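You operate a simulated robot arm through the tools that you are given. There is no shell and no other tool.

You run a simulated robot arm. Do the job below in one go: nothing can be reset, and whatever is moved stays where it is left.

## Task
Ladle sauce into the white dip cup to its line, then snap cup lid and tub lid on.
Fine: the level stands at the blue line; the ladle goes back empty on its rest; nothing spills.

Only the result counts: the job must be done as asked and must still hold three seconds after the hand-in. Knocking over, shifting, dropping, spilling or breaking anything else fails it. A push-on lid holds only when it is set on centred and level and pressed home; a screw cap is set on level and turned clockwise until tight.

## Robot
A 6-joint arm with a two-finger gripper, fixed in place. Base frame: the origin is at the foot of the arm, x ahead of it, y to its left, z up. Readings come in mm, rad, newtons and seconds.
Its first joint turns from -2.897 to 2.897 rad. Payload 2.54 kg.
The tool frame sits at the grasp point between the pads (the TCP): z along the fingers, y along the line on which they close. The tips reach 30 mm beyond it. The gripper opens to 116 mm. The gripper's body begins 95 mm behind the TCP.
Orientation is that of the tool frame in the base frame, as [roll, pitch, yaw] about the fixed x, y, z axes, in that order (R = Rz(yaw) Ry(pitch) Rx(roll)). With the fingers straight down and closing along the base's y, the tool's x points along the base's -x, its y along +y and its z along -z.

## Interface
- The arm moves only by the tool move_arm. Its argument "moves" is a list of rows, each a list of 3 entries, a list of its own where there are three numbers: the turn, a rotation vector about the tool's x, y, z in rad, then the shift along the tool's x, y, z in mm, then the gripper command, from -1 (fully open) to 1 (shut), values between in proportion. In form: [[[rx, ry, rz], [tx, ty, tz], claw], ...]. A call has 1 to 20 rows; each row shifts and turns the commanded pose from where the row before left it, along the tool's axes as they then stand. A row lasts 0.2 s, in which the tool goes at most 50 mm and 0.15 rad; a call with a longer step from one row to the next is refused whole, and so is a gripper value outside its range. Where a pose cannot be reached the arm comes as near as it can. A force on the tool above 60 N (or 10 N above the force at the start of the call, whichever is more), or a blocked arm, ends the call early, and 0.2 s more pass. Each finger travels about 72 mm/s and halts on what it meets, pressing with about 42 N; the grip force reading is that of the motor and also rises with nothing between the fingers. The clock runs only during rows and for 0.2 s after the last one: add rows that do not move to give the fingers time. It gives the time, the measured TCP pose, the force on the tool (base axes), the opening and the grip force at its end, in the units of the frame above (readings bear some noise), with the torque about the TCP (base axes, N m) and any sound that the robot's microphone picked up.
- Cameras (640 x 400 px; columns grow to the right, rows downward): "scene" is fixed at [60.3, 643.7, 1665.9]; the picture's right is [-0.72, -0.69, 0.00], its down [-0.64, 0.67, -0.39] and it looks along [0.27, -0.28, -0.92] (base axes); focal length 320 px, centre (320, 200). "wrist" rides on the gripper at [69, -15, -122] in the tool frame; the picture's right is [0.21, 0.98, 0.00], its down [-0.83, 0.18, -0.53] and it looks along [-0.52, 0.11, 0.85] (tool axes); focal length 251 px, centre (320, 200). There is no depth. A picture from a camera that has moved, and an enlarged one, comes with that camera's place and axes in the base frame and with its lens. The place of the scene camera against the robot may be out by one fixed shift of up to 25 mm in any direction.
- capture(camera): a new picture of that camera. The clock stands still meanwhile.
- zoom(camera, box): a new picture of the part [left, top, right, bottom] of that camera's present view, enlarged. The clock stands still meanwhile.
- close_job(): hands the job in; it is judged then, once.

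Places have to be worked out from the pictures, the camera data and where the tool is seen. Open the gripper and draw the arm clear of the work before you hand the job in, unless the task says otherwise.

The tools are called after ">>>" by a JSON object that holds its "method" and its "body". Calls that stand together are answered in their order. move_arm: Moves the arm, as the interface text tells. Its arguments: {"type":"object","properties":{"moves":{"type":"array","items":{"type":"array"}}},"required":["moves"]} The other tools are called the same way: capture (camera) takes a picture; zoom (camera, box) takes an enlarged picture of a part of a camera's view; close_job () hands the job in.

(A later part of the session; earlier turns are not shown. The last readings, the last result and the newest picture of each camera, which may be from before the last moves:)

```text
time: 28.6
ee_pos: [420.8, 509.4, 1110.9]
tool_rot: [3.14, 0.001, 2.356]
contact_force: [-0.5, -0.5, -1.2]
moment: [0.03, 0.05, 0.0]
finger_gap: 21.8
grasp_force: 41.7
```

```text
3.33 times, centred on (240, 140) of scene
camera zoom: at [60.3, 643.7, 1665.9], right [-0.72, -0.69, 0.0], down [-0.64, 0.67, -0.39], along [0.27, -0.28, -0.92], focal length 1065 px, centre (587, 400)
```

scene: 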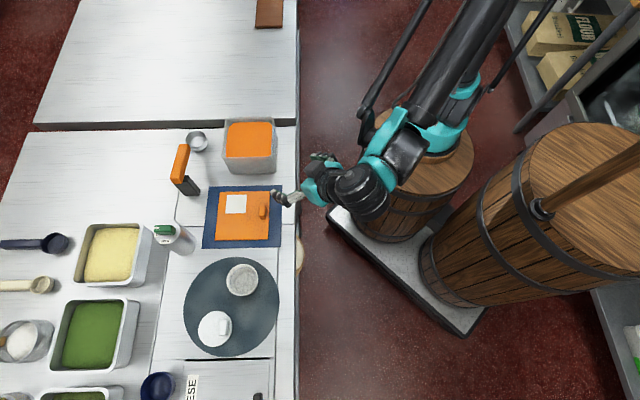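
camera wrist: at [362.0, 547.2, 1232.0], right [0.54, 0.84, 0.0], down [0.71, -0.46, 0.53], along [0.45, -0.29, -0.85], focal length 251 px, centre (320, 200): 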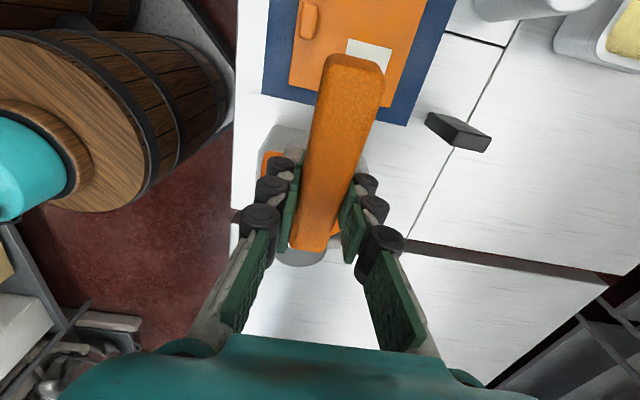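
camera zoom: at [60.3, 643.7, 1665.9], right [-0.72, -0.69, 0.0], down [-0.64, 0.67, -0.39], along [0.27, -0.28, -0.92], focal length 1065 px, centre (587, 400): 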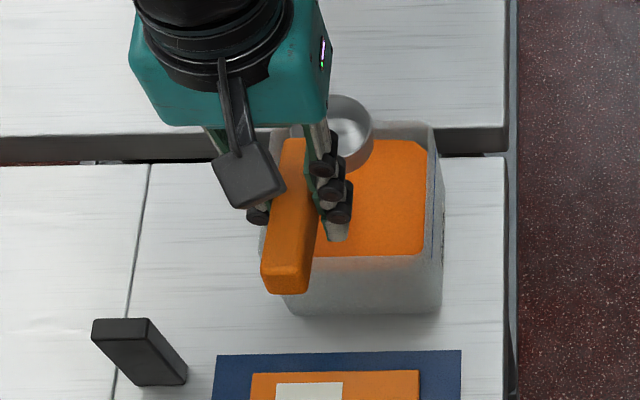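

The bowl is over the tub with the rim at ≈1054. I lower slowly to bring the rim about 10 mm below the sauce surface (TCP z ≈ 1012) and look.

>>> {"method": "move_arm", "body": {"moves": [[[0, 0, 0], [0, 0, 20], 1], [[0, 0, 0], [0, 0, 20], 1], [[0, 0, 0], [0, 0, 15], 1], [[0, 0, 0], [0, 0, 10], 1], [[0, 0, 0], [0, 0, 8], 1], [[0, 0, 0], [0, 0, 8], 1], [[0, 0, 0], [0, 0, 6], 1], [[0, 0, 0], [0, 0, 6], 1], [[0, 0, 0], [0, 0, 5], 1], [[0, 0, 0], [0, 0, 0], 1], [[0, 0, 0], [0, 0, 0], 1]]}}

>>> {"method": "capture", "body": {"camera": "wrist"}}

>>> {"method": "zoom", "body": {"camera": "scene", "box": [180, 90, 300, 190]}}

```text
time: 31.0
ee_pos: [420.3, 510.0, 1011.6]
tool_rot: [-3.14, -0.001, 2.354]
contact_force: [-0.5, 0.1, -1.8]
moment: [0.0, 0.07, -0.04]
finger_gap: 21.9
grasp_force: 42.2
```

```text
taken
camera wrist: at [361.8, 548.0, 1133.2], right [0.54, 0.84, 0.0], down [0.71, -0.46, 0.53], along [0.45, -0.29, -0.85], focal length 251 px, centre (320, 200)
```

wrist: 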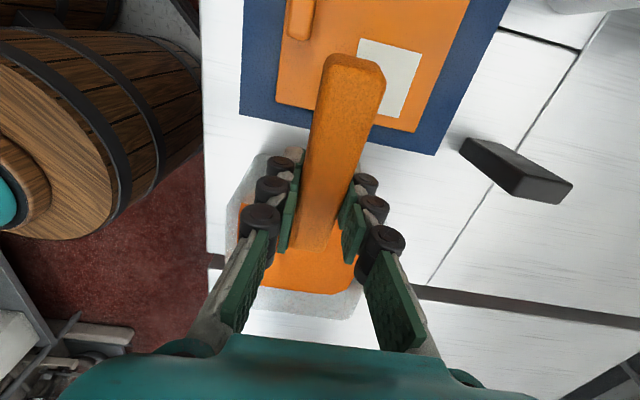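

```text
4.00 times, centred on (240, 140) of scene
camera zoom: at [60.3, 643.7, 1665.9], right [-0.72, -0.69, 0.0], down [-0.64, 0.67, -0.39], along [0.27, -0.28, -0.92], focal length 1278 px, centre (640, 440)
```

zoom: 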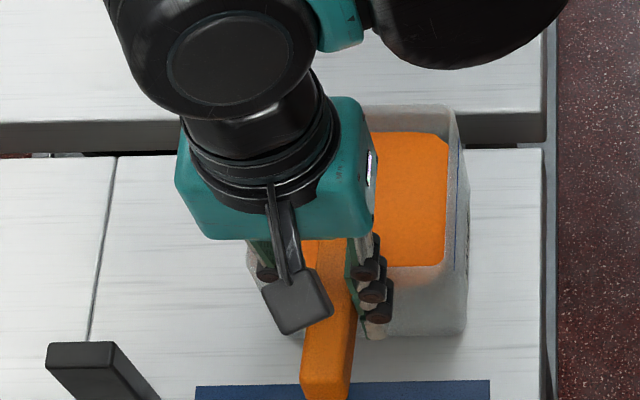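

The bowl is fully under the surface with no contact forces. I raise it slowly out of the sauce.

>>> {"method": "move_arm", "body": {"moves": [[[0, 0, 0], [0, 0, -3], 1], [[0, 0, 0], [0, 0, -4], 1], [[0, 0, 0], [0, 0, -4], 1], [[0, 0, 0], [0, 0, -4], 1], [[0, 0, 0], [0, 0, -4], 1], [[0, 0, 0], [0, 0, -4], 1], [[0, 0, 0], [0, 0, -5], 1], [[0, 0, 0], [0, 0, -6], 1], [[0, 0, 0], [0, 0, -6], 1], [[0, 0, 0], [0, 0, -6], 1], [[0, 0, 0], [0, 0, -8], 1], [[0, 0, 0], [0, 0, -8], 1], [[0, 0, 0], [0, 0, -8], 1], [[0, 0, 0], [0, 0, -8], 1], [[0, 0, 0], [0, 0, -8], 1], [[0, 0, 0], [0, 0, -6], 1], [[0, 0, 0], [0, 0, -4], 1], [[0, 0, 0], [0, 0, -2], 1], [[0, 0, 0], [0, 0, 0], 1]]}}

>>> {"method": "capture", "body": {"camera": "wrist"}}

>>> {"method": "zoom", "body": {"camera": "scene", "box": [180, 90, 300, 190]}}

```text
time: 35.0
ee_pos: [420.6, 510.1, 1109.0]
tool_rot: [3.141, -0.001, 2.355]
contact_force: [-0.4, 0.4, -0.5]
moment: [0.05, 0.03, 0.02]
finger_gap: 22.2
grasp_force: 41.6
```

```text
taken
camera wrist: at [361.7, 548.4, 1231.8], right [0.54, 0.84, 0.0], down [0.71, -0.46, 0.53], along [0.45, -0.29, -0.85], focal length 251 px, centre (320, 200)
```

wrist: 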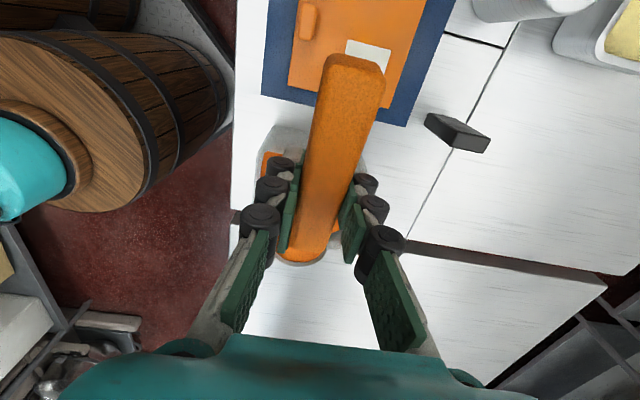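

```text
4.00 times, centred on (240, 140) of scene
camera zoom: at [60.3, 643.7, 1665.9], right [-0.72, -0.69, 0.0], down [-0.64, 0.67, -0.39], along [0.27, -0.28, -0.92], focal length 1278 px, centre (640, 440)
```

zoom: 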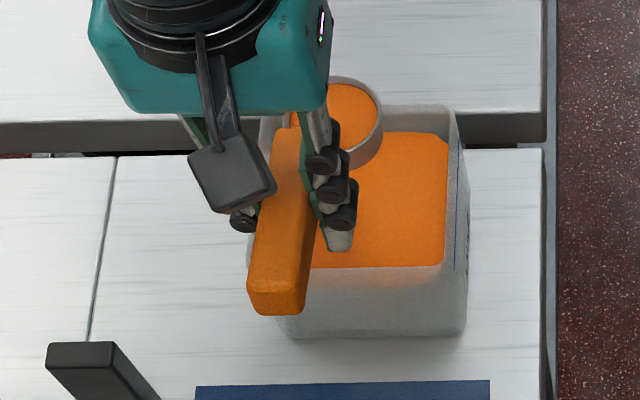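

The ladle bowl is full and level. I carry it slowly along +u (toward the cup) at this height with gentle ramps, in two stages.

>>> {"method": "move_arm", "body": {"moves": [[[0, 0, 0], [3, 0, 0], 1], [[0, 0, 0], [6, 0, 0], 1], [[0, 0, 0], [10, 0, 0], 1], [[0, 0, 0], [14, 0, 0], 1], [[0, 0, 0], [16, 0, 0], 1], [[0, 0, 0], [16, 0, 0], 1], [[0, 0, 0], [16, 0, 0], 1], [[0, 0, 0], [16, 0, 0], 1], [[0, 0, 0], [16, 0, 0], 1], [[0, 0, 0], [16, 0, 0], 1], [[0, 0, 0], [16, 0, 0], 1], [[0, 0, 0], [16, 0, 0], 1], [[0, 0, 0], [16, 0, 0], 1], [[0, 0, 0], [16, 0, 0], 1], [[0, 0, 0], [16, 0, 0], 1], [[0, 0, 0], [14, 0, 0], 1], [[0, 0, 0], [10, 0, 0], 1], [[0, 0, 0], [6, 0, 0], 1], [[0, 0, 0], [3, 0, 0], 1], [[0, 0, 0], [0, 0, 0], 1]]}}

>>> {"method": "zoom", "body": {"camera": "scene", "box": [160, 120, 320, 270]}}

```text
time: 39.2
ee_pos: [248.5, 682.6, 1108.9]
tool_rot: [3.142, 0.0, 2.355]
contact_force: [0.0, 0.3, -0.7]
moment: [0.03, 0.03, -0.04]
finger_gap: 21.8
grasp_force: 42.1
```

```text
2.67 times, centred on (240, 195) of scene
camera zoom: at [60.3, 643.7, 1665.9], right [-0.72, -0.69, 0.0], down [-0.64, 0.67, -0.39], along [0.27, -0.28, -0.92], focal length 852 px, centre (533, 213)
```

zoom: 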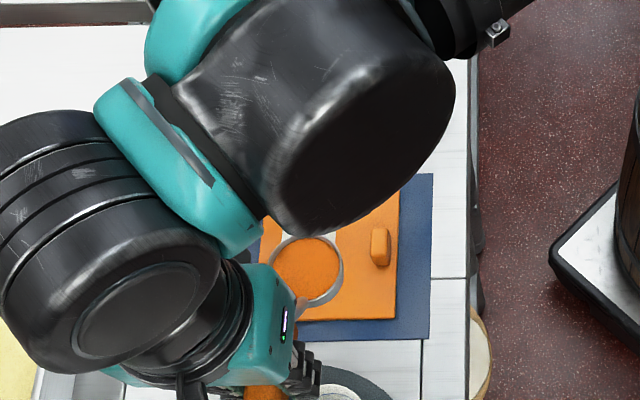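

Still full and nothing spilled. I continue the remaining 128 mm to bring the bowl's front lip over the cup.

>>> {"method": "move_arm", "body": {"moves": [[[0, 0, 0], [3, 0, 0], 1], [[0, 0, 0], [6, 0.2, 0], 1], [[0, 0, 0], [10, 0.2, 0], 1], [[0, 0, 0], [14, 0.2, 0], 1], [[0, 0, 0], [16, 0.2, 0], 1], [[0, 0, 0], [16, 0.2, 0], 1], [[0, 0, 0], [16, 0.2, 0], 1], [[0, 0, 0], [16, 0.2, 0], 1], [[0, 0, 0], [14, 0, 0], 1], [[0, 0, 0], [9, 0, 0], 1], [[0, 0, 0], [5, 0, 0], 1], [[0, 0, 0], [3, 0, 0], 1], [[0, 0, 0], [0, 0, 0], 1]]}}

>>> {"method": "capture", "body": {"camera": "scene"}}

>>> {"method": "zoom", "body": {"camera": "scene", "box": [160, 220, 320, 340]}}

>>> {"method": "capture", "body": {"camera": "wrist"}}

```text
time: 42.0
ee_pos: [160.7, 774.7, 1111.1]
tool_rot: [-3.141, -0.001, 2.356]
contact_force: [-0.4, 0.0, -0.7]
moment: [0.02, 0.03, -0.03]
finger_gap: 22.4
grasp_force: 41.8
```

```text
taken
```

scene: 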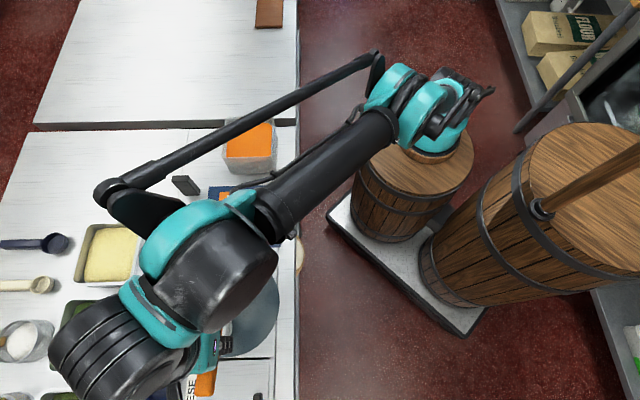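

```text
3.33 times, centred on (240, 280) of scene
camera zoom: at [60.3, 643.7, 1665.9], right [-0.72, -0.69, 0.0], down [-0.64, 0.67, -0.39], along [0.27, -0.28, -0.92], focal length 1065 px, centre (587, -67)
```

zoom: 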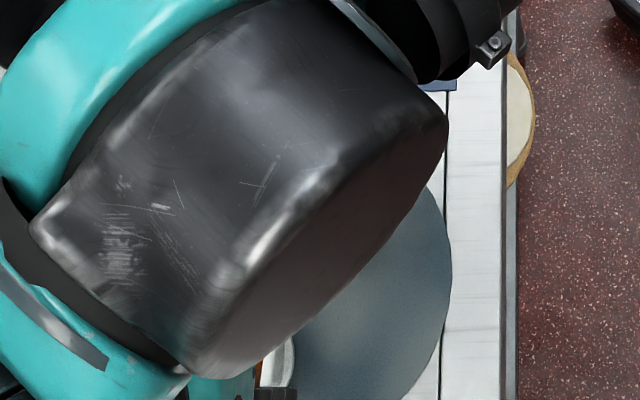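

```text
taken
camera wrist: at [101.6, 812.3, 1232.0], right [0.54, 0.84, 0.0], down [0.71, -0.46, 0.53], along [0.45, -0.29, -0.85], focal length 251 px, centre (320, 200)
```

wrist: 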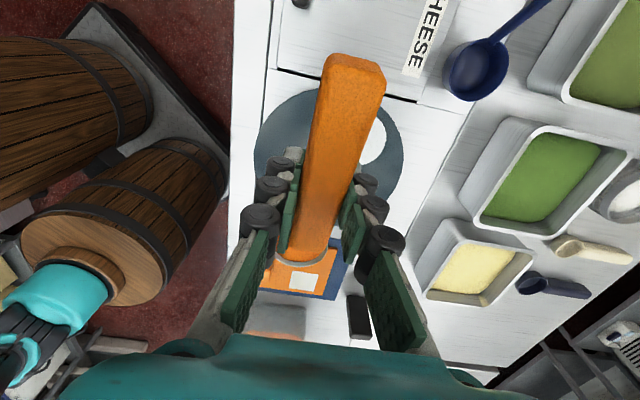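

Dead reckoning puts the lip at ≈ (245.6, 689.8), right over the cup centre (247, 686). I lower so the bowl bottom is ≈18 mm above the cup rim, then check.

>>> {"method": "move_arm", "body": {"moves": [[[0, 0, 0], [0, 0, 3], 1], [[0, 0, 0], [0, 0, 6], 1], [[0, 0, 0], [0, 0, 8], 1], [[0, 0, 0], [0, 0, 10], 1], [[0, 0, 0], [0, 0, 10], 1], [[0, 0, 0], [0, 0, 10], 1], [[0, 0, 0], [0, 0, 8], 1], [[0, 0, 0], [0, 0, 5], 1], [[0, 0, 0], [0, 0, 3], 1], [[0, 0, 0], [0, 0, 0], 1]]}}

>>> {"method": "zoom", "body": {"camera": "wrist", "box": [220, 180, 420, 330]}}

>>> {"method": "zoom", "body": {"camera": "scene", "box": [160, 250, 320, 390]}}

```text
time: 44.2
ee_pos: [160.8, 772.9, 1048.1]
tool_rot: [-3.141, -0.001, 2.356]
contact_force: [-0.2, 0.1, -0.3]
moment: [0.03, 0.05, -0.01]
finger_gap: 22.3
grasp_force: 42.2
```

```text
2.67 times, centred on (320, 255) of wrist
camera zoom: at [101.8, 811.0, 1168.7], right [0.54, 0.84, 0.0], down [0.71, -0.46, 0.53], along [0.45, -0.29, -0.85], focal length 670 px, centre (320, 53)
```

zoom: 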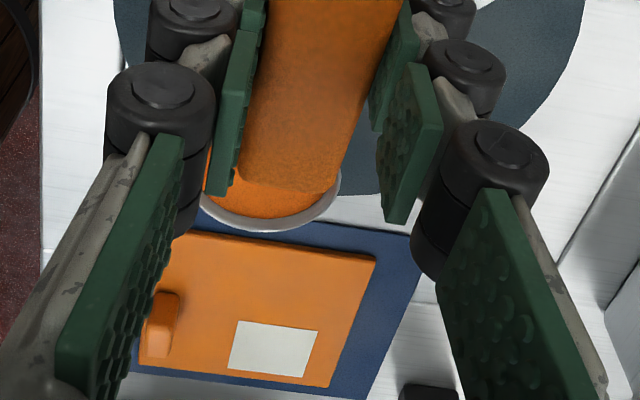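

```text
2.86 times, centred on (240, 320) of scene
camera zoom: at [60.3, 643.7, 1665.9], right [-0.72, -0.69, 0.0], down [-0.64, 0.67, -0.39], along [0.27, -0.28, -0.92], focal length 913 px, centre (549, -143)
```

zoom: 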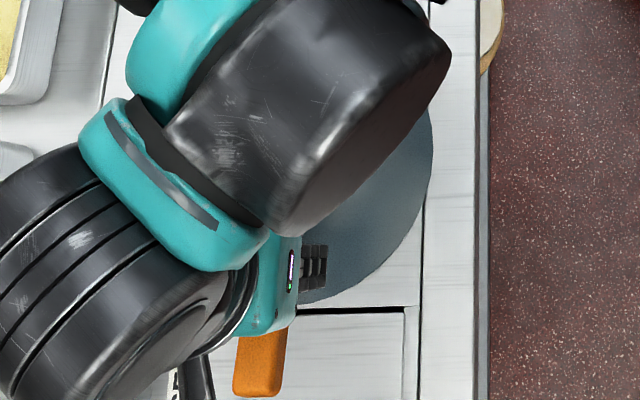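

The wrist view confirms the bowl geometry (lip about 119.5 mm ahead and 57 mm below the TCP). I begin tilting the ladle forward about its lip, 0.05 rad per row, keeping the lip over the cup.

>>> {"method": "move_arm", "body": {"moves": [[[0, 0.05, 0], [-2.85, 0, -6], 1], [[0, 0.05, 0], [-2.85, 0, -6], 1], [[0, 0.05, 0], [-2.85, 0, -6], 1], [[0, 0.05, 0], [-2.85, 0, -6], 1], [[0, 0.05, 0], [-2.85, 0, -6], 1], [[0, 0, 0], [0, 0, 0], 1], [[0, 0, 0], [0, 0, 0], 1]]}}

>>> {"method": "capture", "body": {"camera": "wrist"}}

>>> {"method": "zoom", "body": {"camera": "wrist", "box": [220, 150, 420, 300]}}

>>> {"method": "capture", "body": {"camera": "scene"}}

```text
time: 45.8
ee_pos: [173.6, 760.3, 1075.5]
tool_rot: [-3.141, -0.249, 2.353]
contact_force: [-0.1, 0.2, -0.7]
moment: [0.03, 0.01, 0.01]
finger_gap: 21.9
grasp_force: 42.3
```

```text
taken
camera wrist: at [137.4, 775.8, 1210.2], right [0.55, 0.84, 0.05], down [0.79, -0.53, 0.31], along [0.29, -0.13, -0.95], focal length 251 px, centre (320, 200)
```

wrist: 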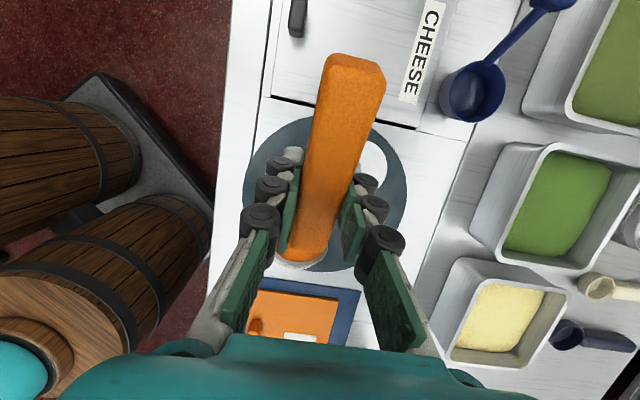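

```text
2.67 times, centred on (320, 225) of wrist
camera zoom: at [137.4, 775.8, 1210.2], right [0.55, 0.84, 0.05], down [0.79, -0.53, 0.31], along [0.29, -0.13, -0.95], focal length 670 px, centre (320, 133)
```

zoom: 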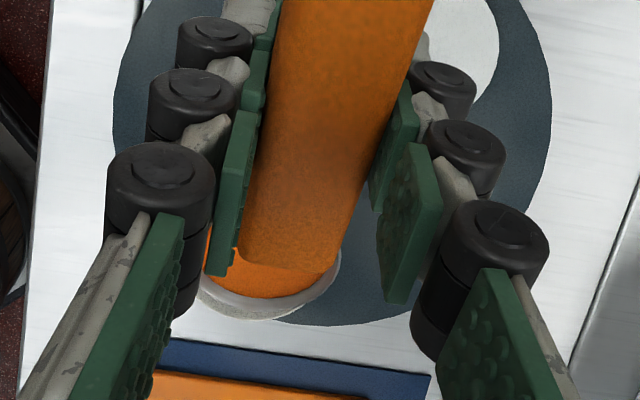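

```text
taken
```

scene: 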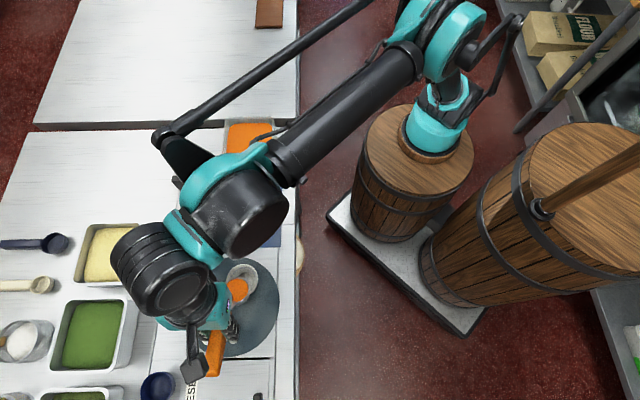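

>>> {"method": "zoom", "body": {"camera": "scene", "box": [190, 245, 290, 345]}}

```text
4.00 times, centred on (240, 295) of scene
camera zoom: at [60.3, 643.7, 1665.9], right [-0.72, -0.69, 0.0], down [-0.64, 0.67, -0.39], along [0.27, -0.28, -0.92], focal length 1278 px, centre (640, -180)
```

zoom: 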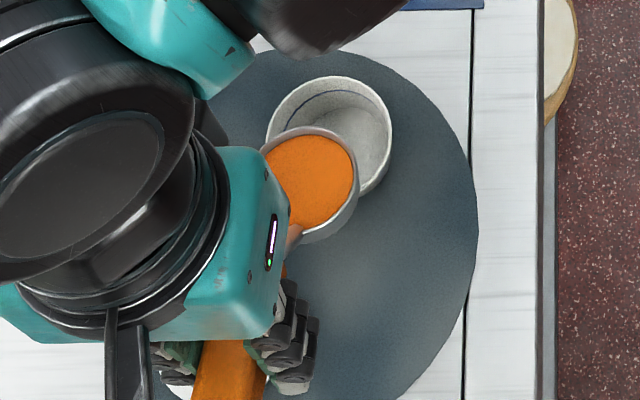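

Excellent: the scene camera now sees both cup and bowl, and the lip lies over the cup centre. Nothing has poured yet at 0.25 rad, so I tilt further in small steps.

>>> {"method": "move_arm", "body": {"moves": [[[0, 0.05, 0], [-2.85, 0, -6], 1], [[0, 0.05, 0], [-2.85, 0, -6], 1], [[0, 0, 0], [0, 0, 0], 1], [[0, 0, 0], [0, 0, 0], 1], [[0, 0, 0], [0, 0, 0], 1]]}}

>>> {"method": "zoom", "body": {"camera": "scene", "box": [190, 245, 290, 345]}}

```text
time: 47.0
ee_pos: [178.5, 755.0, 1085.1]
tool_rot: [-3.141, -0.352, 2.355]
contact_force: [1.0, -0.8, -1.3]
moment: [0.04, 0.0, -0.04]
finger_gap: 22.1
grasp_force: 42.0
```

```text
4.00 times, centred on (240, 295) of scene
camera zoom: at [60.3, 643.7, 1665.9], right [-0.72, -0.69, 0.0], down [-0.64, 0.67, -0.39], along [0.27, -0.28, -0.92], focal length 1278 px, centre (640, -180)
```

zoom: 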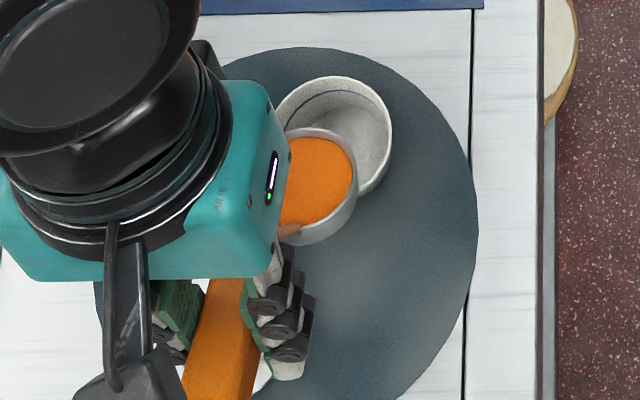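

Still no flow at 0.35 rad. I continue with another 0.15 rad in small steps.

>>> {"method": "move_arm", "body": {"moves": [[[0, 0.05, 0], [-2.85, 0, -6], 1], [[0, 0, 0], [0, 0, 0], 1], [[0, 0.05, 0], [-2.85, 0, -6], 1], [[0, 0, 0], [0, 0, 0], 1], [[0, 0, 0], [0, 0, 0], 1]]}}

>>> {"method": "zoom", "body": {"camera": "scene", "box": [190, 245, 290, 345]}}

```text
time: 48.2
ee_pos: [186.5, 747.4, 1094.0]
tool_rot: [-3.141, -0.451, 2.356]
contact_force: [0.1, 0.2, -0.5]
moment: [0.03, 0.04, -0.01]
finger_gap: 21.8
grasp_force: 42.3
```

```text
4.00 times, centred on (240, 295) of scene
camera zoom: at [60.3, 643.7, 1665.9], right [-0.72, -0.69, 0.0], down [-0.64, 0.67, -0.39], along [0.27, -0.28, -0.92], focal length 1278 px, centre (640, -180)
```

zoom: 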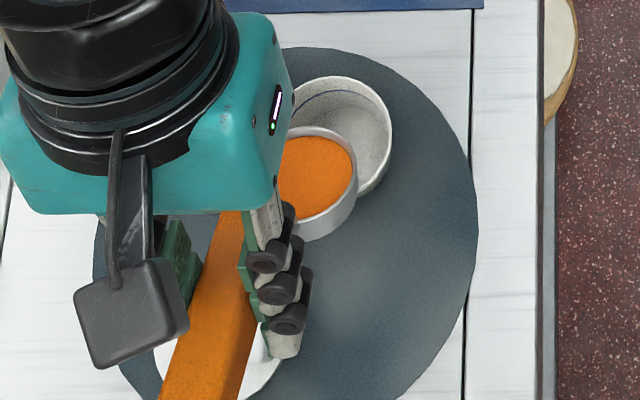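

Still no flow at 0.45 rad; I keep tilting in 0.05 rad steps.

>>> {"method": "move_arm", "body": {"moves": [[[0, 0.05, 0], [-2.85, 0, -6], 1], [[0, 0, 0], [0, 0, 0], 1], [[0, 0, 0], [0, 0, 0], 1], [[0, 0.05, 0], [-2.85, 0, -6], 1], [[0, 0, 0], [0, 0, 0], 1], [[0, 0, 0], [0, 0, 0], 1]]}}

>>> {"method": "zoom", "body": {"camera": "scene", "box": [190, 245, 290, 345]}}

```text
time: 49.6
ee_pos: [193.5, 739.5, 1101.3]
tool_rot: [3.141, -0.551, 2.353]
contact_force: [-0.6, -0.3, -1.4]
moment: [0.02, 0.02, 0.01]
finger_gap: 21.9
grasp_force: 41.7
```

```text
4.00 times, centred on (240, 295) of scene
camera zoom: at [60.3, 643.7, 1665.9], right [-0.72, -0.69, 0.0], down [-0.64, 0.67, -0.39], along [0.27, -0.28, -0.92], focal length 1278 px, centre (640, -180)
```

zoom: 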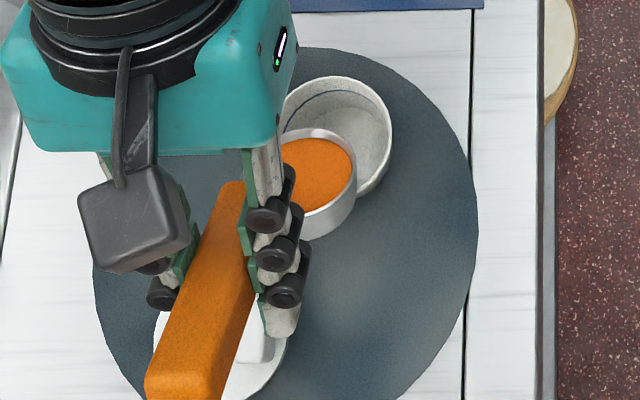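

No flow at 0.55 rad. Continuing carefully, one 0.05 step at a time with checks.

>>> {"method": "move_arm", "body": {"moves": [[[0, 0.05, 0], [-2.85, 0, -6], 1], [[0, 0, 0], [0, 0, 0], 1], [[0, 0, 0], [0, 0, 0], 1]]}}

>>> {"method": "zoom", "body": {"camera": "scene", "box": [190, 245, 290, 345]}}

```text
time: 50.4
ee_pos: [197.0, 737.6, 1105.7]
tool_rot: [-3.142, -0.6, 2.354]
contact_force: [0.0, 1.2, -0.7]
moment: [0.01, 0.03, -0.03]
finger_gap: 21.9
grasp_force: 42.4
```

```text
4.00 times, centred on (240, 295) of scene
camera zoom: at [60.3, 643.7, 1665.9], right [-0.72, -0.69, 0.0], down [-0.64, 0.67, -0.39], along [0.27, -0.28, -0.92], focal length 1278 px, centre (640, -180)
```

zoom: 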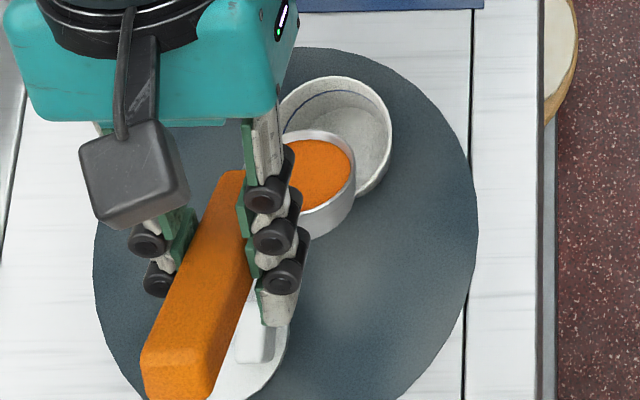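

>>> {"method": "move_arm", "body": {"moves": [[[0, 0.05, 0], [-2.85, 0, -6], 1], [[0, 0, 0], [-1.8, 0, 2.4], 1], [[0, 0, 0], [-1.8, 0, 2.4], 1], [[0, 0, 0], [0, 0, 0], 1]]}}

>>> {"method": "zoom", "body": {"camera": "scene", "box": [190, 245, 290, 345]}}

```text
time: 51.4
ee_pos: [200.8, 732.1, 1102.8]
tool_rot: [3.141, -0.65, 2.354]
contact_force: [-0.5, -0.4, -0.4]
moment: [0.03, 0.03, -0.01]
finger_gap: 21.9
grasp_force: 41.9
```

```text
4.00 times, centred on (240, 295) of scene
camera zoom: at [60.3, 643.7, 1665.9], right [-0.72, -0.69, 0.0], down [-0.64, 0.67, -0.39], along [0.27, -0.28, -0.92], focal length 1278 px, centre (640, -180)
```

zoom: 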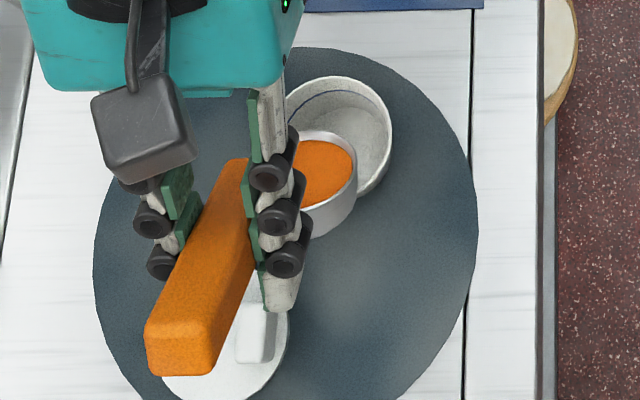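

No flow at 0.65 rad (37°) either; I continue stepping.

>>> {"method": "move_arm", "body": {"moves": [[[0, 0.05, 0], [-2.85, 0, -6], 1], [[0, 0, 0], [0, 0, 0], 1], [[0, 0, 0], [0, 0, 0], 1]]}}

>>> {"method": "zoom", "body": {"camera": "scene", "box": [190, 245, 290, 345]}}

```text
time: 52.2
ee_pos: [205.7, 727.6, 1106.9]
tool_rot: [-3.141, -0.699, 2.354]
contact_force: [0.9, 0.0, -0.2]
moment: [0.01, 0.0, -0.01]
finger_gap: 22.2
grasp_force: 42.0
```

```text
4.00 times, centred on (240, 295) of scene
camera zoom: at [60.3, 643.7, 1665.9], right [-0.72, -0.69, 0.0], down [-0.64, 0.67, -0.39], along [0.27, -0.28, -0.92], focal length 1278 px, centre (640, -180)
```

zoom: 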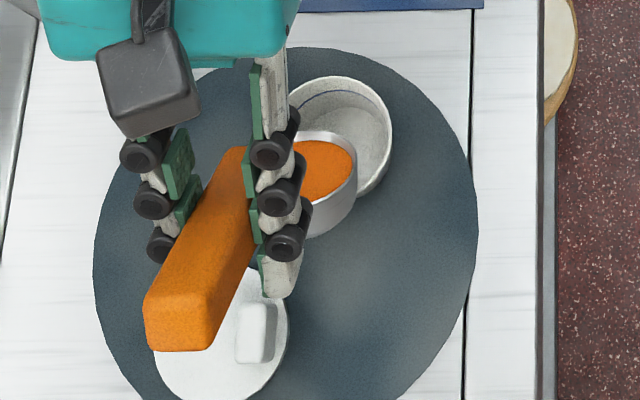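

>>> {"method": "move_arm", "body": {"moves": [[[0, 0.05, 0], [-2.85, 0, -6], 1], [[0, 0, 0], [0, 0, 0], 1], [[0, 0, 0], [0, 0, 0], 1]]}}

>>> {"method": "zoom", "body": {"camera": "scene", "box": [190, 245, 290, 345]}}

```text
time: 53.0
ee_pos: [209.9, 724.2, 1109.1]
tool_rot: [-3.141, -0.748, 2.355]
contact_force: [-0.1, 0.0, -1.2]
moment: [0.02, 0.01, 0.04]
finger_gap: 22.1
grasp_force: 42.1
```

```text
4.00 times, centred on (240, 295) of scene
camera zoom: at [60.3, 643.7, 1665.9], right [-0.72, -0.69, 0.0], down [-0.64, 0.67, -0.39], along [0.27, -0.28, -0.92], focal length 1278 px, centre (640, -180)
```

zoom: 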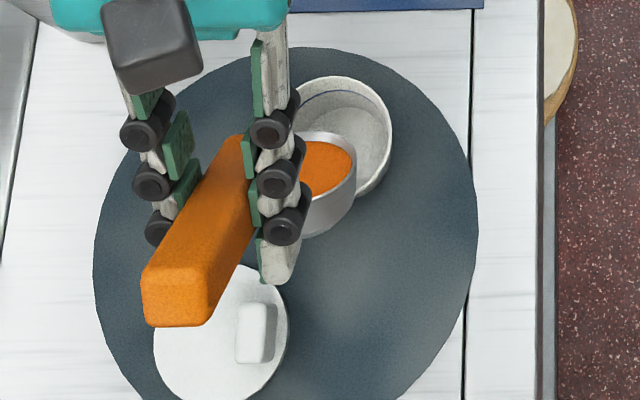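

>>> {"method": "move_arm", "body": {"moves": [[[0, 0.05, 0], [-2.85, 0, -6], 1], [[0, 0, 0], [0, 0, 0], 1], [[0, 0, 0], [0, 0, 0], 1]]}}

>>> {"method": "zoom", "body": {"camera": "scene", "box": [190, 245, 290, 345]}}

```text
time: 53.8
ee_pos: [214.0, 720.2, 1111.4]
tool_rot: [3.141, -0.8, 2.354]
contact_force: [-0.2, 0.9, -1.3]
moment: [-0.01, 0.03, 0.01]
finger_gap: 21.8
grasp_force: 42.1
```

```text
4.00 times, centred on (240, 295) of scene
camera zoom: at [60.3, 643.7, 1665.9], right [-0.72, -0.69, 0.0], down [-0.64, 0.67, -0.39], along [0.27, -0.28, -0.92], focal length 1278 px, centre (640, -180)
```

zoom: 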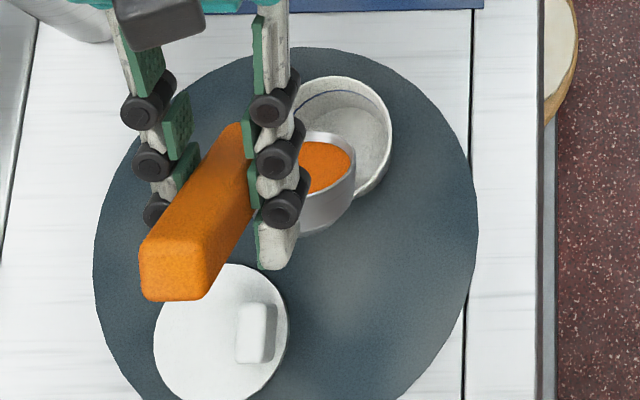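

>>> {"method": "move_arm", "body": {"moves": [[[0, 0.05, 0], [-2.85, 0, -6], 1], [[0, 0, 0], [0, 0, 0], 1], [[0, 0, 0], [0, 0, 0], 1]]}}

>>> {"method": "zoom", "body": {"camera": "scene", "box": [190, 245, 290, 345]}}

```text
time: 54.6
ee_pos: [219.1, 715.8, 1114.1]
tool_rot: [3.141, -0.849, 2.353]
contact_force: [-0.2, 0.2, -0.3]
moment: [0.0, 0.0, -0.03]
finger_gap: 21.8
grasp_force: 42.1
```

```text
4.00 times, centred on (240, 295) of scene
camera zoom: at [60.3, 643.7, 1665.9], right [-0.72, -0.69, 0.0], down [-0.64, 0.67, -0.39], along [0.27, -0.28, -0.92], focal length 1278 px, centre (640, -180)
```

zoom: 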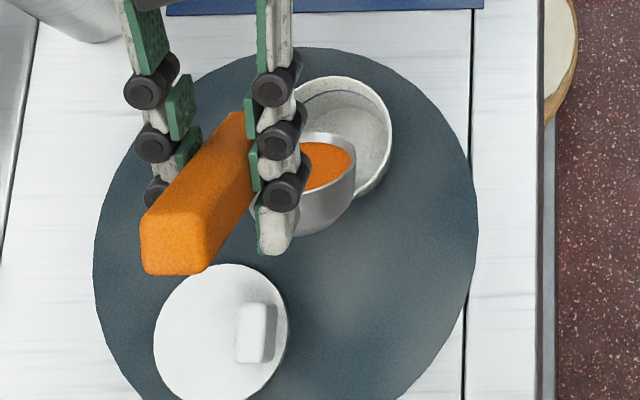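

>>> {"method": "move_arm", "body": {"moves": [[[0, 0.05, 0], [-2.85, 0, -6], 1], [[0, 0, 0], [0, 0, 0], 1], [[0, 0, 0], [0, 0, 0], 1]]}}

>>> {"method": "zoom", "body": {"camera": "scene", "box": [190, 245, 290, 345]}}

```text
time: 55.4
ee_pos: [224.0, 710.6, 1115.5]
tool_rot: [-3.14, -0.901, 2.354]
contact_force: [0.4, 0.0, -0.2]
moment: [-0.03, 0.01, 0.01]
finger_gap: 22.1
grasp_force: 42.5
```

```text
4.00 times, centred on (240, 295) of scene
camera zoom: at [60.3, 643.7, 1665.9], right [-0.72, -0.69, 0.0], down [-0.64, 0.67, -0.39], along [0.27, -0.28, -0.92], focal length 1278 px, centre (640, -180)
```

zoom: 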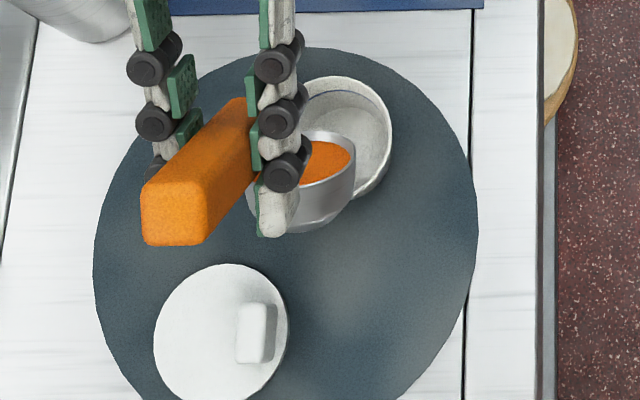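

>>> {"method": "move_arm", "body": {"moves": [[[0, 0.05, 0], [-2.85, 0, -6], 1], [[0, 0, 0], [0, 0, 0], 1], [[0, 0, 0], [0, 0, 0], 1]]}}

>>> {"method": "zoom", "body": {"camera": "scene", "box": [190, 245, 290, 345]}}

```text
time: 56.2
ee_pos: [227.8, 707.0, 1116.9]
tool_rot: [-3.141, -0.952, 2.354]
contact_force: [0.3, -0.2, -0.5]
moment: [0.0, 0.01, -0.02]
finger_gap: 22.0
grasp_force: 41.0
```

```text
4.00 times, centred on (240, 295) of scene
camera zoom: at [60.3, 643.7, 1665.9], right [-0.72, -0.69, 0.0], down [-0.64, 0.67, -0.39], along [0.27, -0.28, -0.92], focal length 1278 px, centre (640, -180)
```

zoom: 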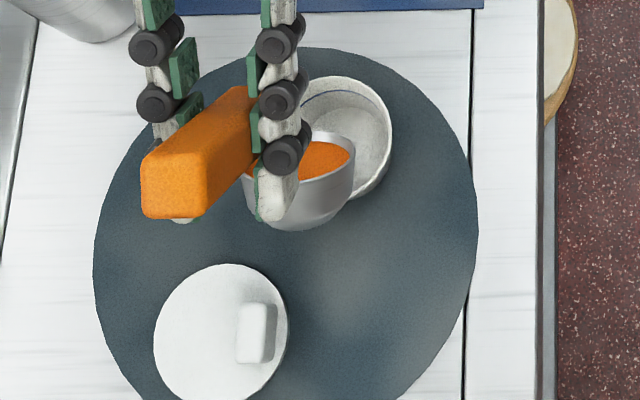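

>>> {"method": "move_arm", "body": {"moves": [[[0, 0.05, 0], [-2.85, 0, -6], 1], [[0, 0, 0], [0, 0, 0], 1], [[0, 0, 0], [0, 0, 0], 1]]}}

>>> {"method": "zoom", "body": {"camera": "scene", "box": [190, 245, 290, 345]}}

```text
time: 57.0
ee_pos: [232.4, 702.8, 1117.8]
tool_rot: [3.141, -0.999, 2.353]
contact_force: [-0.2, 0.3, -1.2]
moment: [-0.02, -0.01, -0.02]
finger_gap: 21.9
grasp_force: 41.7
```

```text
4.00 times, centred on (240, 295) of scene
camera zoom: at [60.3, 643.7, 1665.9], right [-0.72, -0.69, 0.0], down [-0.64, 0.67, -0.39], along [0.27, -0.28, -0.92], focal length 1278 px, centre (640, -180)
```

zoom: 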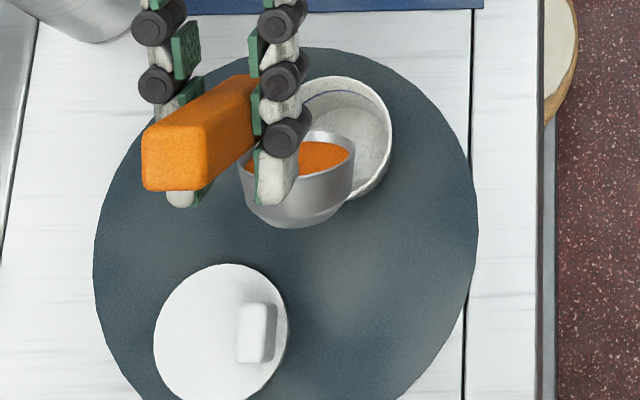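

>>> {"method": "move_arm", "body": {"moves": [[[0, 0.05, 0], [-2.85, 0, -6], 1], [[0, 0, 0], [0, 0, 0], 1], [[0, 0, 0], [0, 0, 0], 1]]}}

>>> {"method": "zoom", "body": {"camera": "scene", "box": [190, 245, 290, 345]}}

```text
time: 57.8
ee_pos: [237.1, 697.1, 1119.0]
tool_rot: [-3.14, -1.05, 2.353]
contact_force: [0.4, 0.1, -1.5]
moment: [-0.01, -0.04, 0.01]
finger_gap: 21.7
grasp_force: 41.2
```

```text
4.00 times, centred on (240, 295) of scene
camera zoom: at [60.3, 643.7, 1665.9], right [-0.72, -0.69, 0.0], down [-0.64, 0.67, -0.39], along [0.27, -0.28, -0.92], focal length 1278 px, centre (640, -180)
```

zoom: 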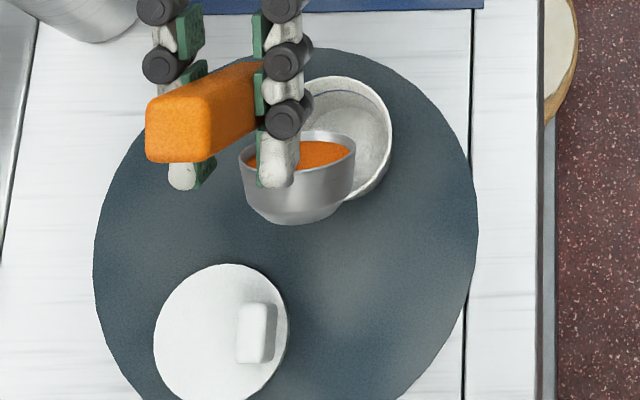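

>>> {"method": "move_arm", "body": {"moves": [[[0, 0.05, 0], [-2.85, 0, -6], 1], [[0, 0, 0], [0, 0, 0], 1], [[0, 0, 0], [0, 0, 0], 1]]}}

>>> {"method": "zoom", "body": {"camera": "scene", "box": [190, 245, 290, 345]}}

>>> {"method": "capture", "body": {"camera": "wrist"}}

```text
time: 58.6
ee_pos: [242.5, 692.3, 1119.7]
tool_rot: [3.141, -1.099, 2.353]
contact_force: [-0.4, 0.3, -0.6]
moment: [0.0, -0.01, -0.04]
finger_gap: 22.1
grasp_force: 41.9
```

```text
4.00 times, centred on (240, 295) of scene
camera zoom: at [60.3, 643.7, 1665.9], right [-0.72, -0.69, 0.0], down [-0.64, 0.67, -0.39], along [0.27, -0.28, -0.92], focal length 1278 px, centre (640, -180)
```

zoom: 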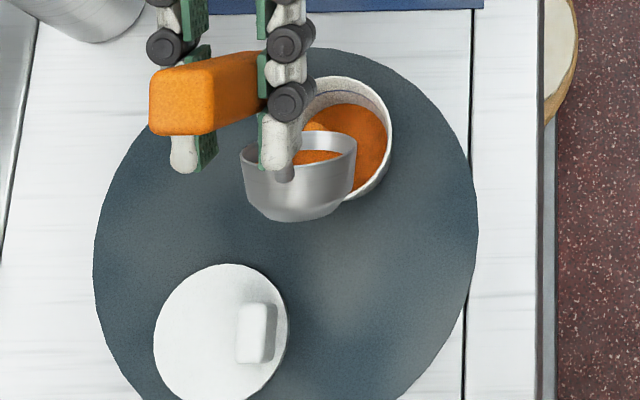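

```text
taken
camera wrist: at [285.8, 625.8, 1235.8], right [0.62, 0.76, 0.19], down [0.73, -0.47, -0.49], along [-0.28, 0.45, -0.85], focal length 251 px, centre (320, 200)
```

wrist: 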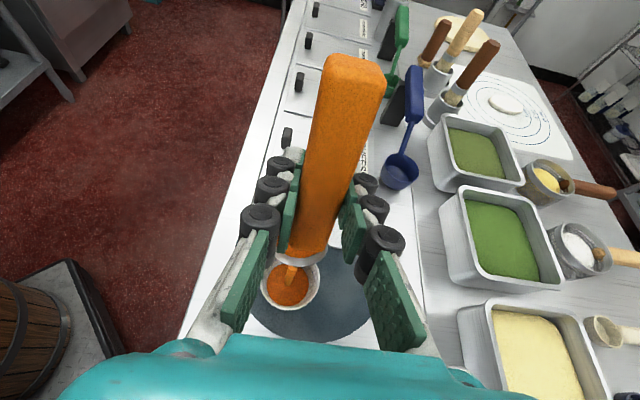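

It is pouring now. Time is frozen while I look, so I zoom to judge the level before the next move.

>>> {"method": "zoom", "body": {"camera": "wrist", "box": [240, 230, 360, 330]}}

>>> {"method": "zoom", "body": {"camera": "scene", "box": [220, 255, 260, 305]}}

```text
4.00 times, centred on (300, 280) of wrist
camera zoom: at [285.8, 625.8, 1235.8], right [0.62, 0.76, 0.19], down [0.73, -0.47, -0.49], along [-0.28, 0.45, -0.85], focal length 1006 px, centre (400, -120)
```

zoom: 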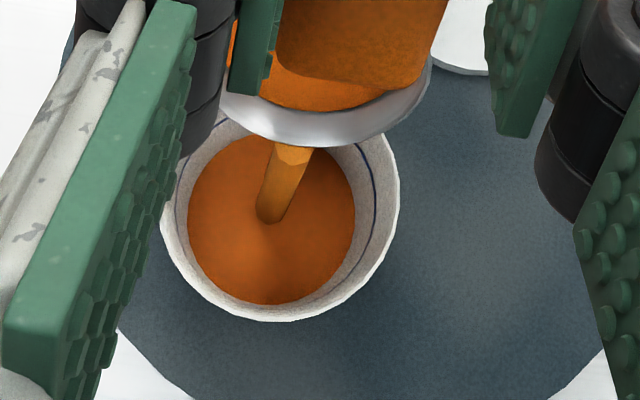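

```text
8.00 times, centred on (240, 280) of scene
camera zoom: at [60.3, 643.7, 1665.9], right [-0.72, -0.69, 0.0], down [-0.64, 0.67, -0.39], along [0.27, -0.28, -0.92], focal length 2557 px, centre (960, -440)
```

zoom: 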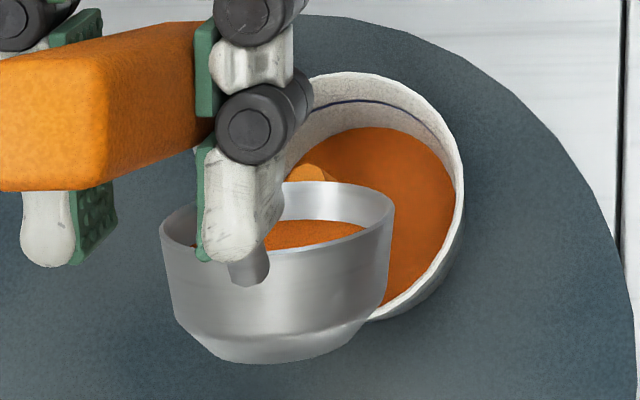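

The stream lands in the cup's middle and the level is still low (a few mm above the floor). I hold the tilt for two rows and re-measure to learn the flow rate.

>>> {"method": "move_arm", "body": {"moves": [[[0, 0, 0], [0, 0, 0], 1], [[0, 0, 0], [0, 0, 0], 1]]}}

>>> {"method": "zoom", "body": {"camera": "wrist", "box": [240, 230, 360, 330]}}

>>> {"method": "zoom", "body": {"camera": "scene", "box": [220, 255, 260, 305]}}

```text
time: 59.2
ee_pos: [240.5, 691.6, 1119.6]
tool_rot: [3.14, -1.1, 2.355]
contact_force: [-1.0, 0.2, -0.1]
moment: [-0.01, -0.01, 0.03]
finger_gap: 22.1
grasp_force: 42.0
```

```text
4.00 times, centred on (300, 280) of wrist
camera zoom: at [285.7, 625.8, 1235.8], right [0.62, 0.76, 0.19], down [0.73, -0.47, -0.49], along [-0.28, 0.45, -0.85], focal length 1006 px, centre (400, -120)
```

zoom: 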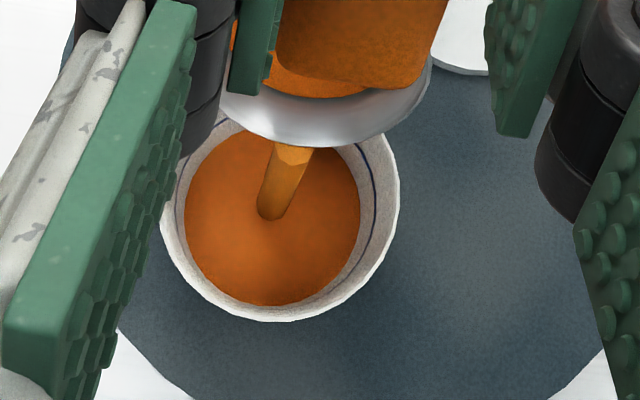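

```text
8.00 times, centred on (240, 280) of scene
camera zoom: at [60.3, 643.7, 1665.9], right [-0.72, -0.69, 0.0], down [-0.64, 0.67, -0.39], along [0.27, -0.28, -0.92], focal length 2557 px, centre (960, -440)
```

zoom: 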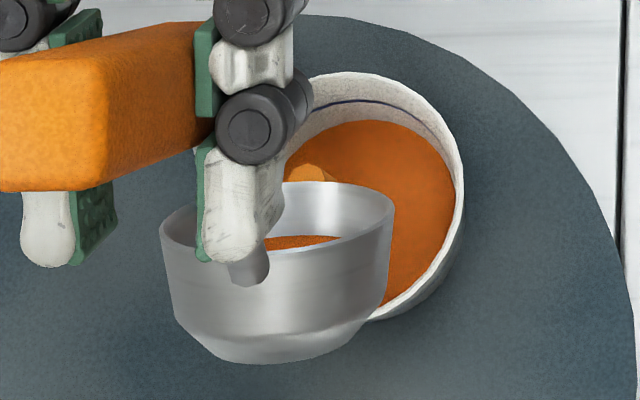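

Level rose noticeably (about 6 px of the ~26 px remaining to the line, in 0.6 s). I hold for another 0.8 s and re-check.

>>> {"method": "move_arm", "body": {"moves": [[[0, 0, 0], [0, 0, 0], 1], [[0, 0, 0], [0, 0, 0], 1], [[0, 0, 0], [0, 0, 0], 1]]}}

>>> {"method": "zoom", "body": {"camera": "wrist", "box": [240, 230, 360, 330]}}

>>> {"method": "zoom", "body": {"camera": "scene", "box": [220, 255, 260, 305]}}

```text
time: 60.0
ee_pos: [241.8, 690.2, 1119.2]
tool_rot: [3.141, -1.099, 2.354]
contact_force: [-0.4, 0.3, -0.2]
moment: [0.04, -0.04, -0.02]
finger_gap: 22.1
grasp_force: 42.2
```

```text
4.00 times, centred on (300, 280) of wrist
camera zoom: at [285.7, 625.8, 1235.8], right [0.62, 0.76, 0.19], down [0.73, -0.47, -0.49], along [-0.28, 0.45, -0.85], focal length 1006 px, centre (400, -120)
```

zoom: 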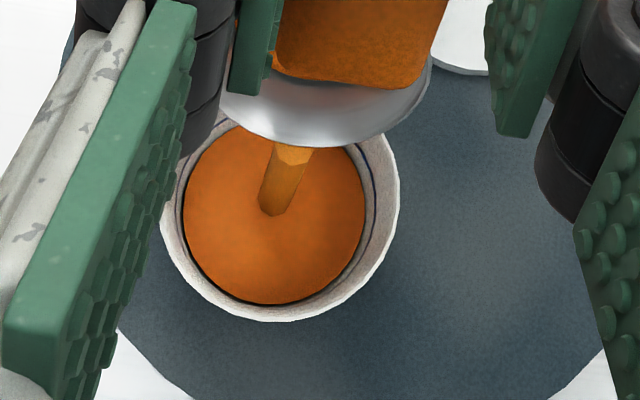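

```text
8.00 times, centred on (240, 280) of scene
camera zoom: at [60.3, 643.7, 1665.9], right [-0.72, -0.69, 0.0], down [-0.64, 0.67, -0.39], along [0.27, -0.28, -0.92], focal length 2557 px, centre (960, -440)
```

zoom: 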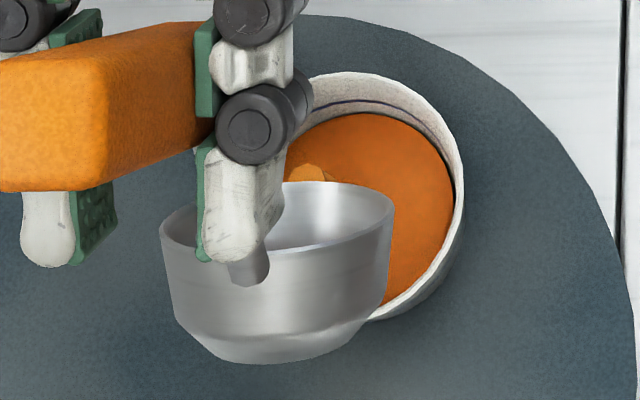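

Now the level is close under the line (I estimate ~6–7 mm to go at ~10 mm/s). I let it run one more row, then tilt back 0.15 rad to stop and measure.

>>> {"method": "move_arm", "body": {"moves": [[[0, 0, 0], [0, 0, 0], 1], [[0, -0.15, 0], [8.5, 0, 18], 1], [[0, 0, 0], [0, 0, 0], 1]]}}

>>> {"method": "zoom", "body": {"camera": "wrist", "box": [240, 230, 360, 330]}}

>>> {"method": "zoom", "body": {"camera": "scene", "box": [220, 255, 260, 305]}}

```text
time: 60.8
ee_pos: [227.4, 705.8, 1118.1]
tool_rot: [-3.141, -0.947, 2.355]
contact_force: [-0.4, -0.2, -2.3]
moment: [0.04, 0.0, -0.01]
finger_gap: 22.1
grasp_force: 41.8
```

```text
4.00 times, centred on (300, 280) of wrist
camera zoom: at [258.6, 653.5, 1245.6], right [0.6, 0.78, 0.17], down [0.77, -0.52, -0.36], along [-0.19, 0.35, -0.92], focal length 1006 px, centre (400, -120)
```

zoom: 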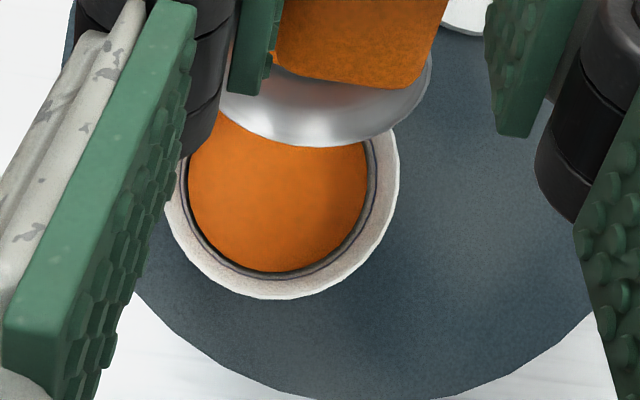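

```text
8.00 times, centred on (240, 280) of scene
camera zoom: at [60.3, 643.7, 1665.9], right [-0.72, -0.69, 0.0], down [-0.64, 0.67, -0.39], along [0.27, -0.28, -0.92], focal length 2557 px, centre (960, -440)
```

zoom: 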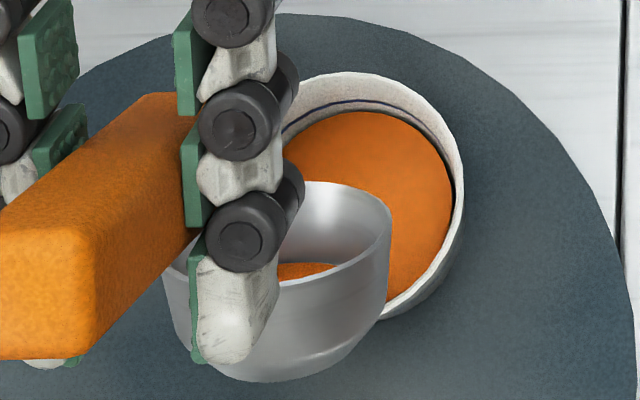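

Flow stopped, with a little sauce left in the ladle. The disc looks a bit under the line, so I level the ladle again and move aside so the wrist camera can see the cup unobstructed.

>>> {"method": "move_arm", "body": {"moves": [[[0, -0.12, 0], [0, 0, 0], 1], [[0, -0.15, 0], [0, 0, 0], 1], [[0, -0.15, 0], [0, 0, 0], 1], [[0, -0.15, 0], [0, 0, 0], 1], [[0, -0.15, 0], [0, 0, 0], 1], [[0, -0.15, 0], [0, 0, 0], 1], [[0, -0.077, 0], [0, 0, 0], 1], [[0, 0, 0], [-4, -9, 2], 1], [[0, 0, 0], [-4, -9, 3], 1], [[0, 0, 0], [-4, -9, 3], 1], [[0, 0, 0], [-4, -10, 4], 1], [[0, 0, 0], [-5, -11, 4], 1], [[0, 0, 0], [-5, -11, 5], 1], [[0, 0, 0], [-5, -11, 5], 1], [[0, 0, 0], [-5, -11, 5], 1], [[0, 0, 0], [-4, -10, 5], 1], [[0, 0, 0], [-4, -9, 4], 1], [[0, 0, 0], [-3, -7, 3], 1], [[0, 0, 0], [0, 0, 0], 1]]}}

>>> {"method": "capture", "body": {"camera": "wrist"}}

>>> {"method": "zoom", "body": {"camera": "scene", "box": [190, 245, 290, 345]}}

```text
time: 64.8
ee_pos: [183.9, 598.1, 1074.5]
tool_rot: [3.14, -0.002, 2.354]
contact_force: [0.6, 0.3, -0.7]
moment: [0.04, 0.06, 0.0]
finger_gap: 22.3
grasp_force: 42.3
```

```text
taken
camera wrist: at [126.1, 635.4, 1197.5], right [0.54, 0.84, 0.0], down [0.71, -0.46, 0.53], along [0.45, -0.29, -0.85], focal length 251 px, centre (320, 200)
```

wrist: 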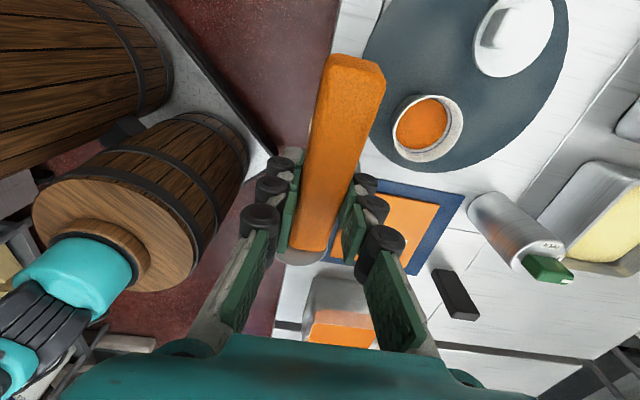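

```text
4.00 times, centred on (240, 295) of scene
camera zoom: at [60.3, 643.7, 1665.9], right [-0.72, -0.69, 0.0], down [-0.64, 0.67, -0.39], along [0.27, -0.28, -0.92], focal length 1278 px, centre (640, -180)
```

zoom: 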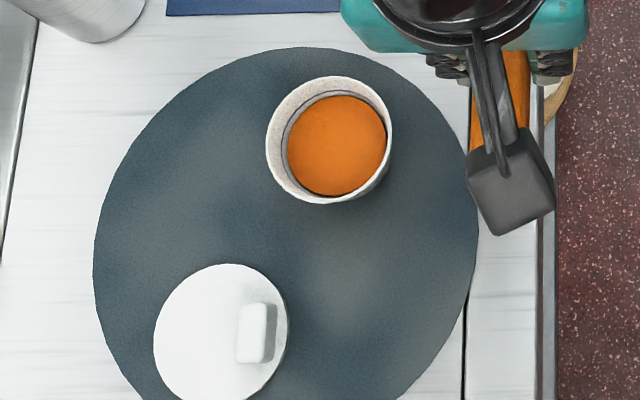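

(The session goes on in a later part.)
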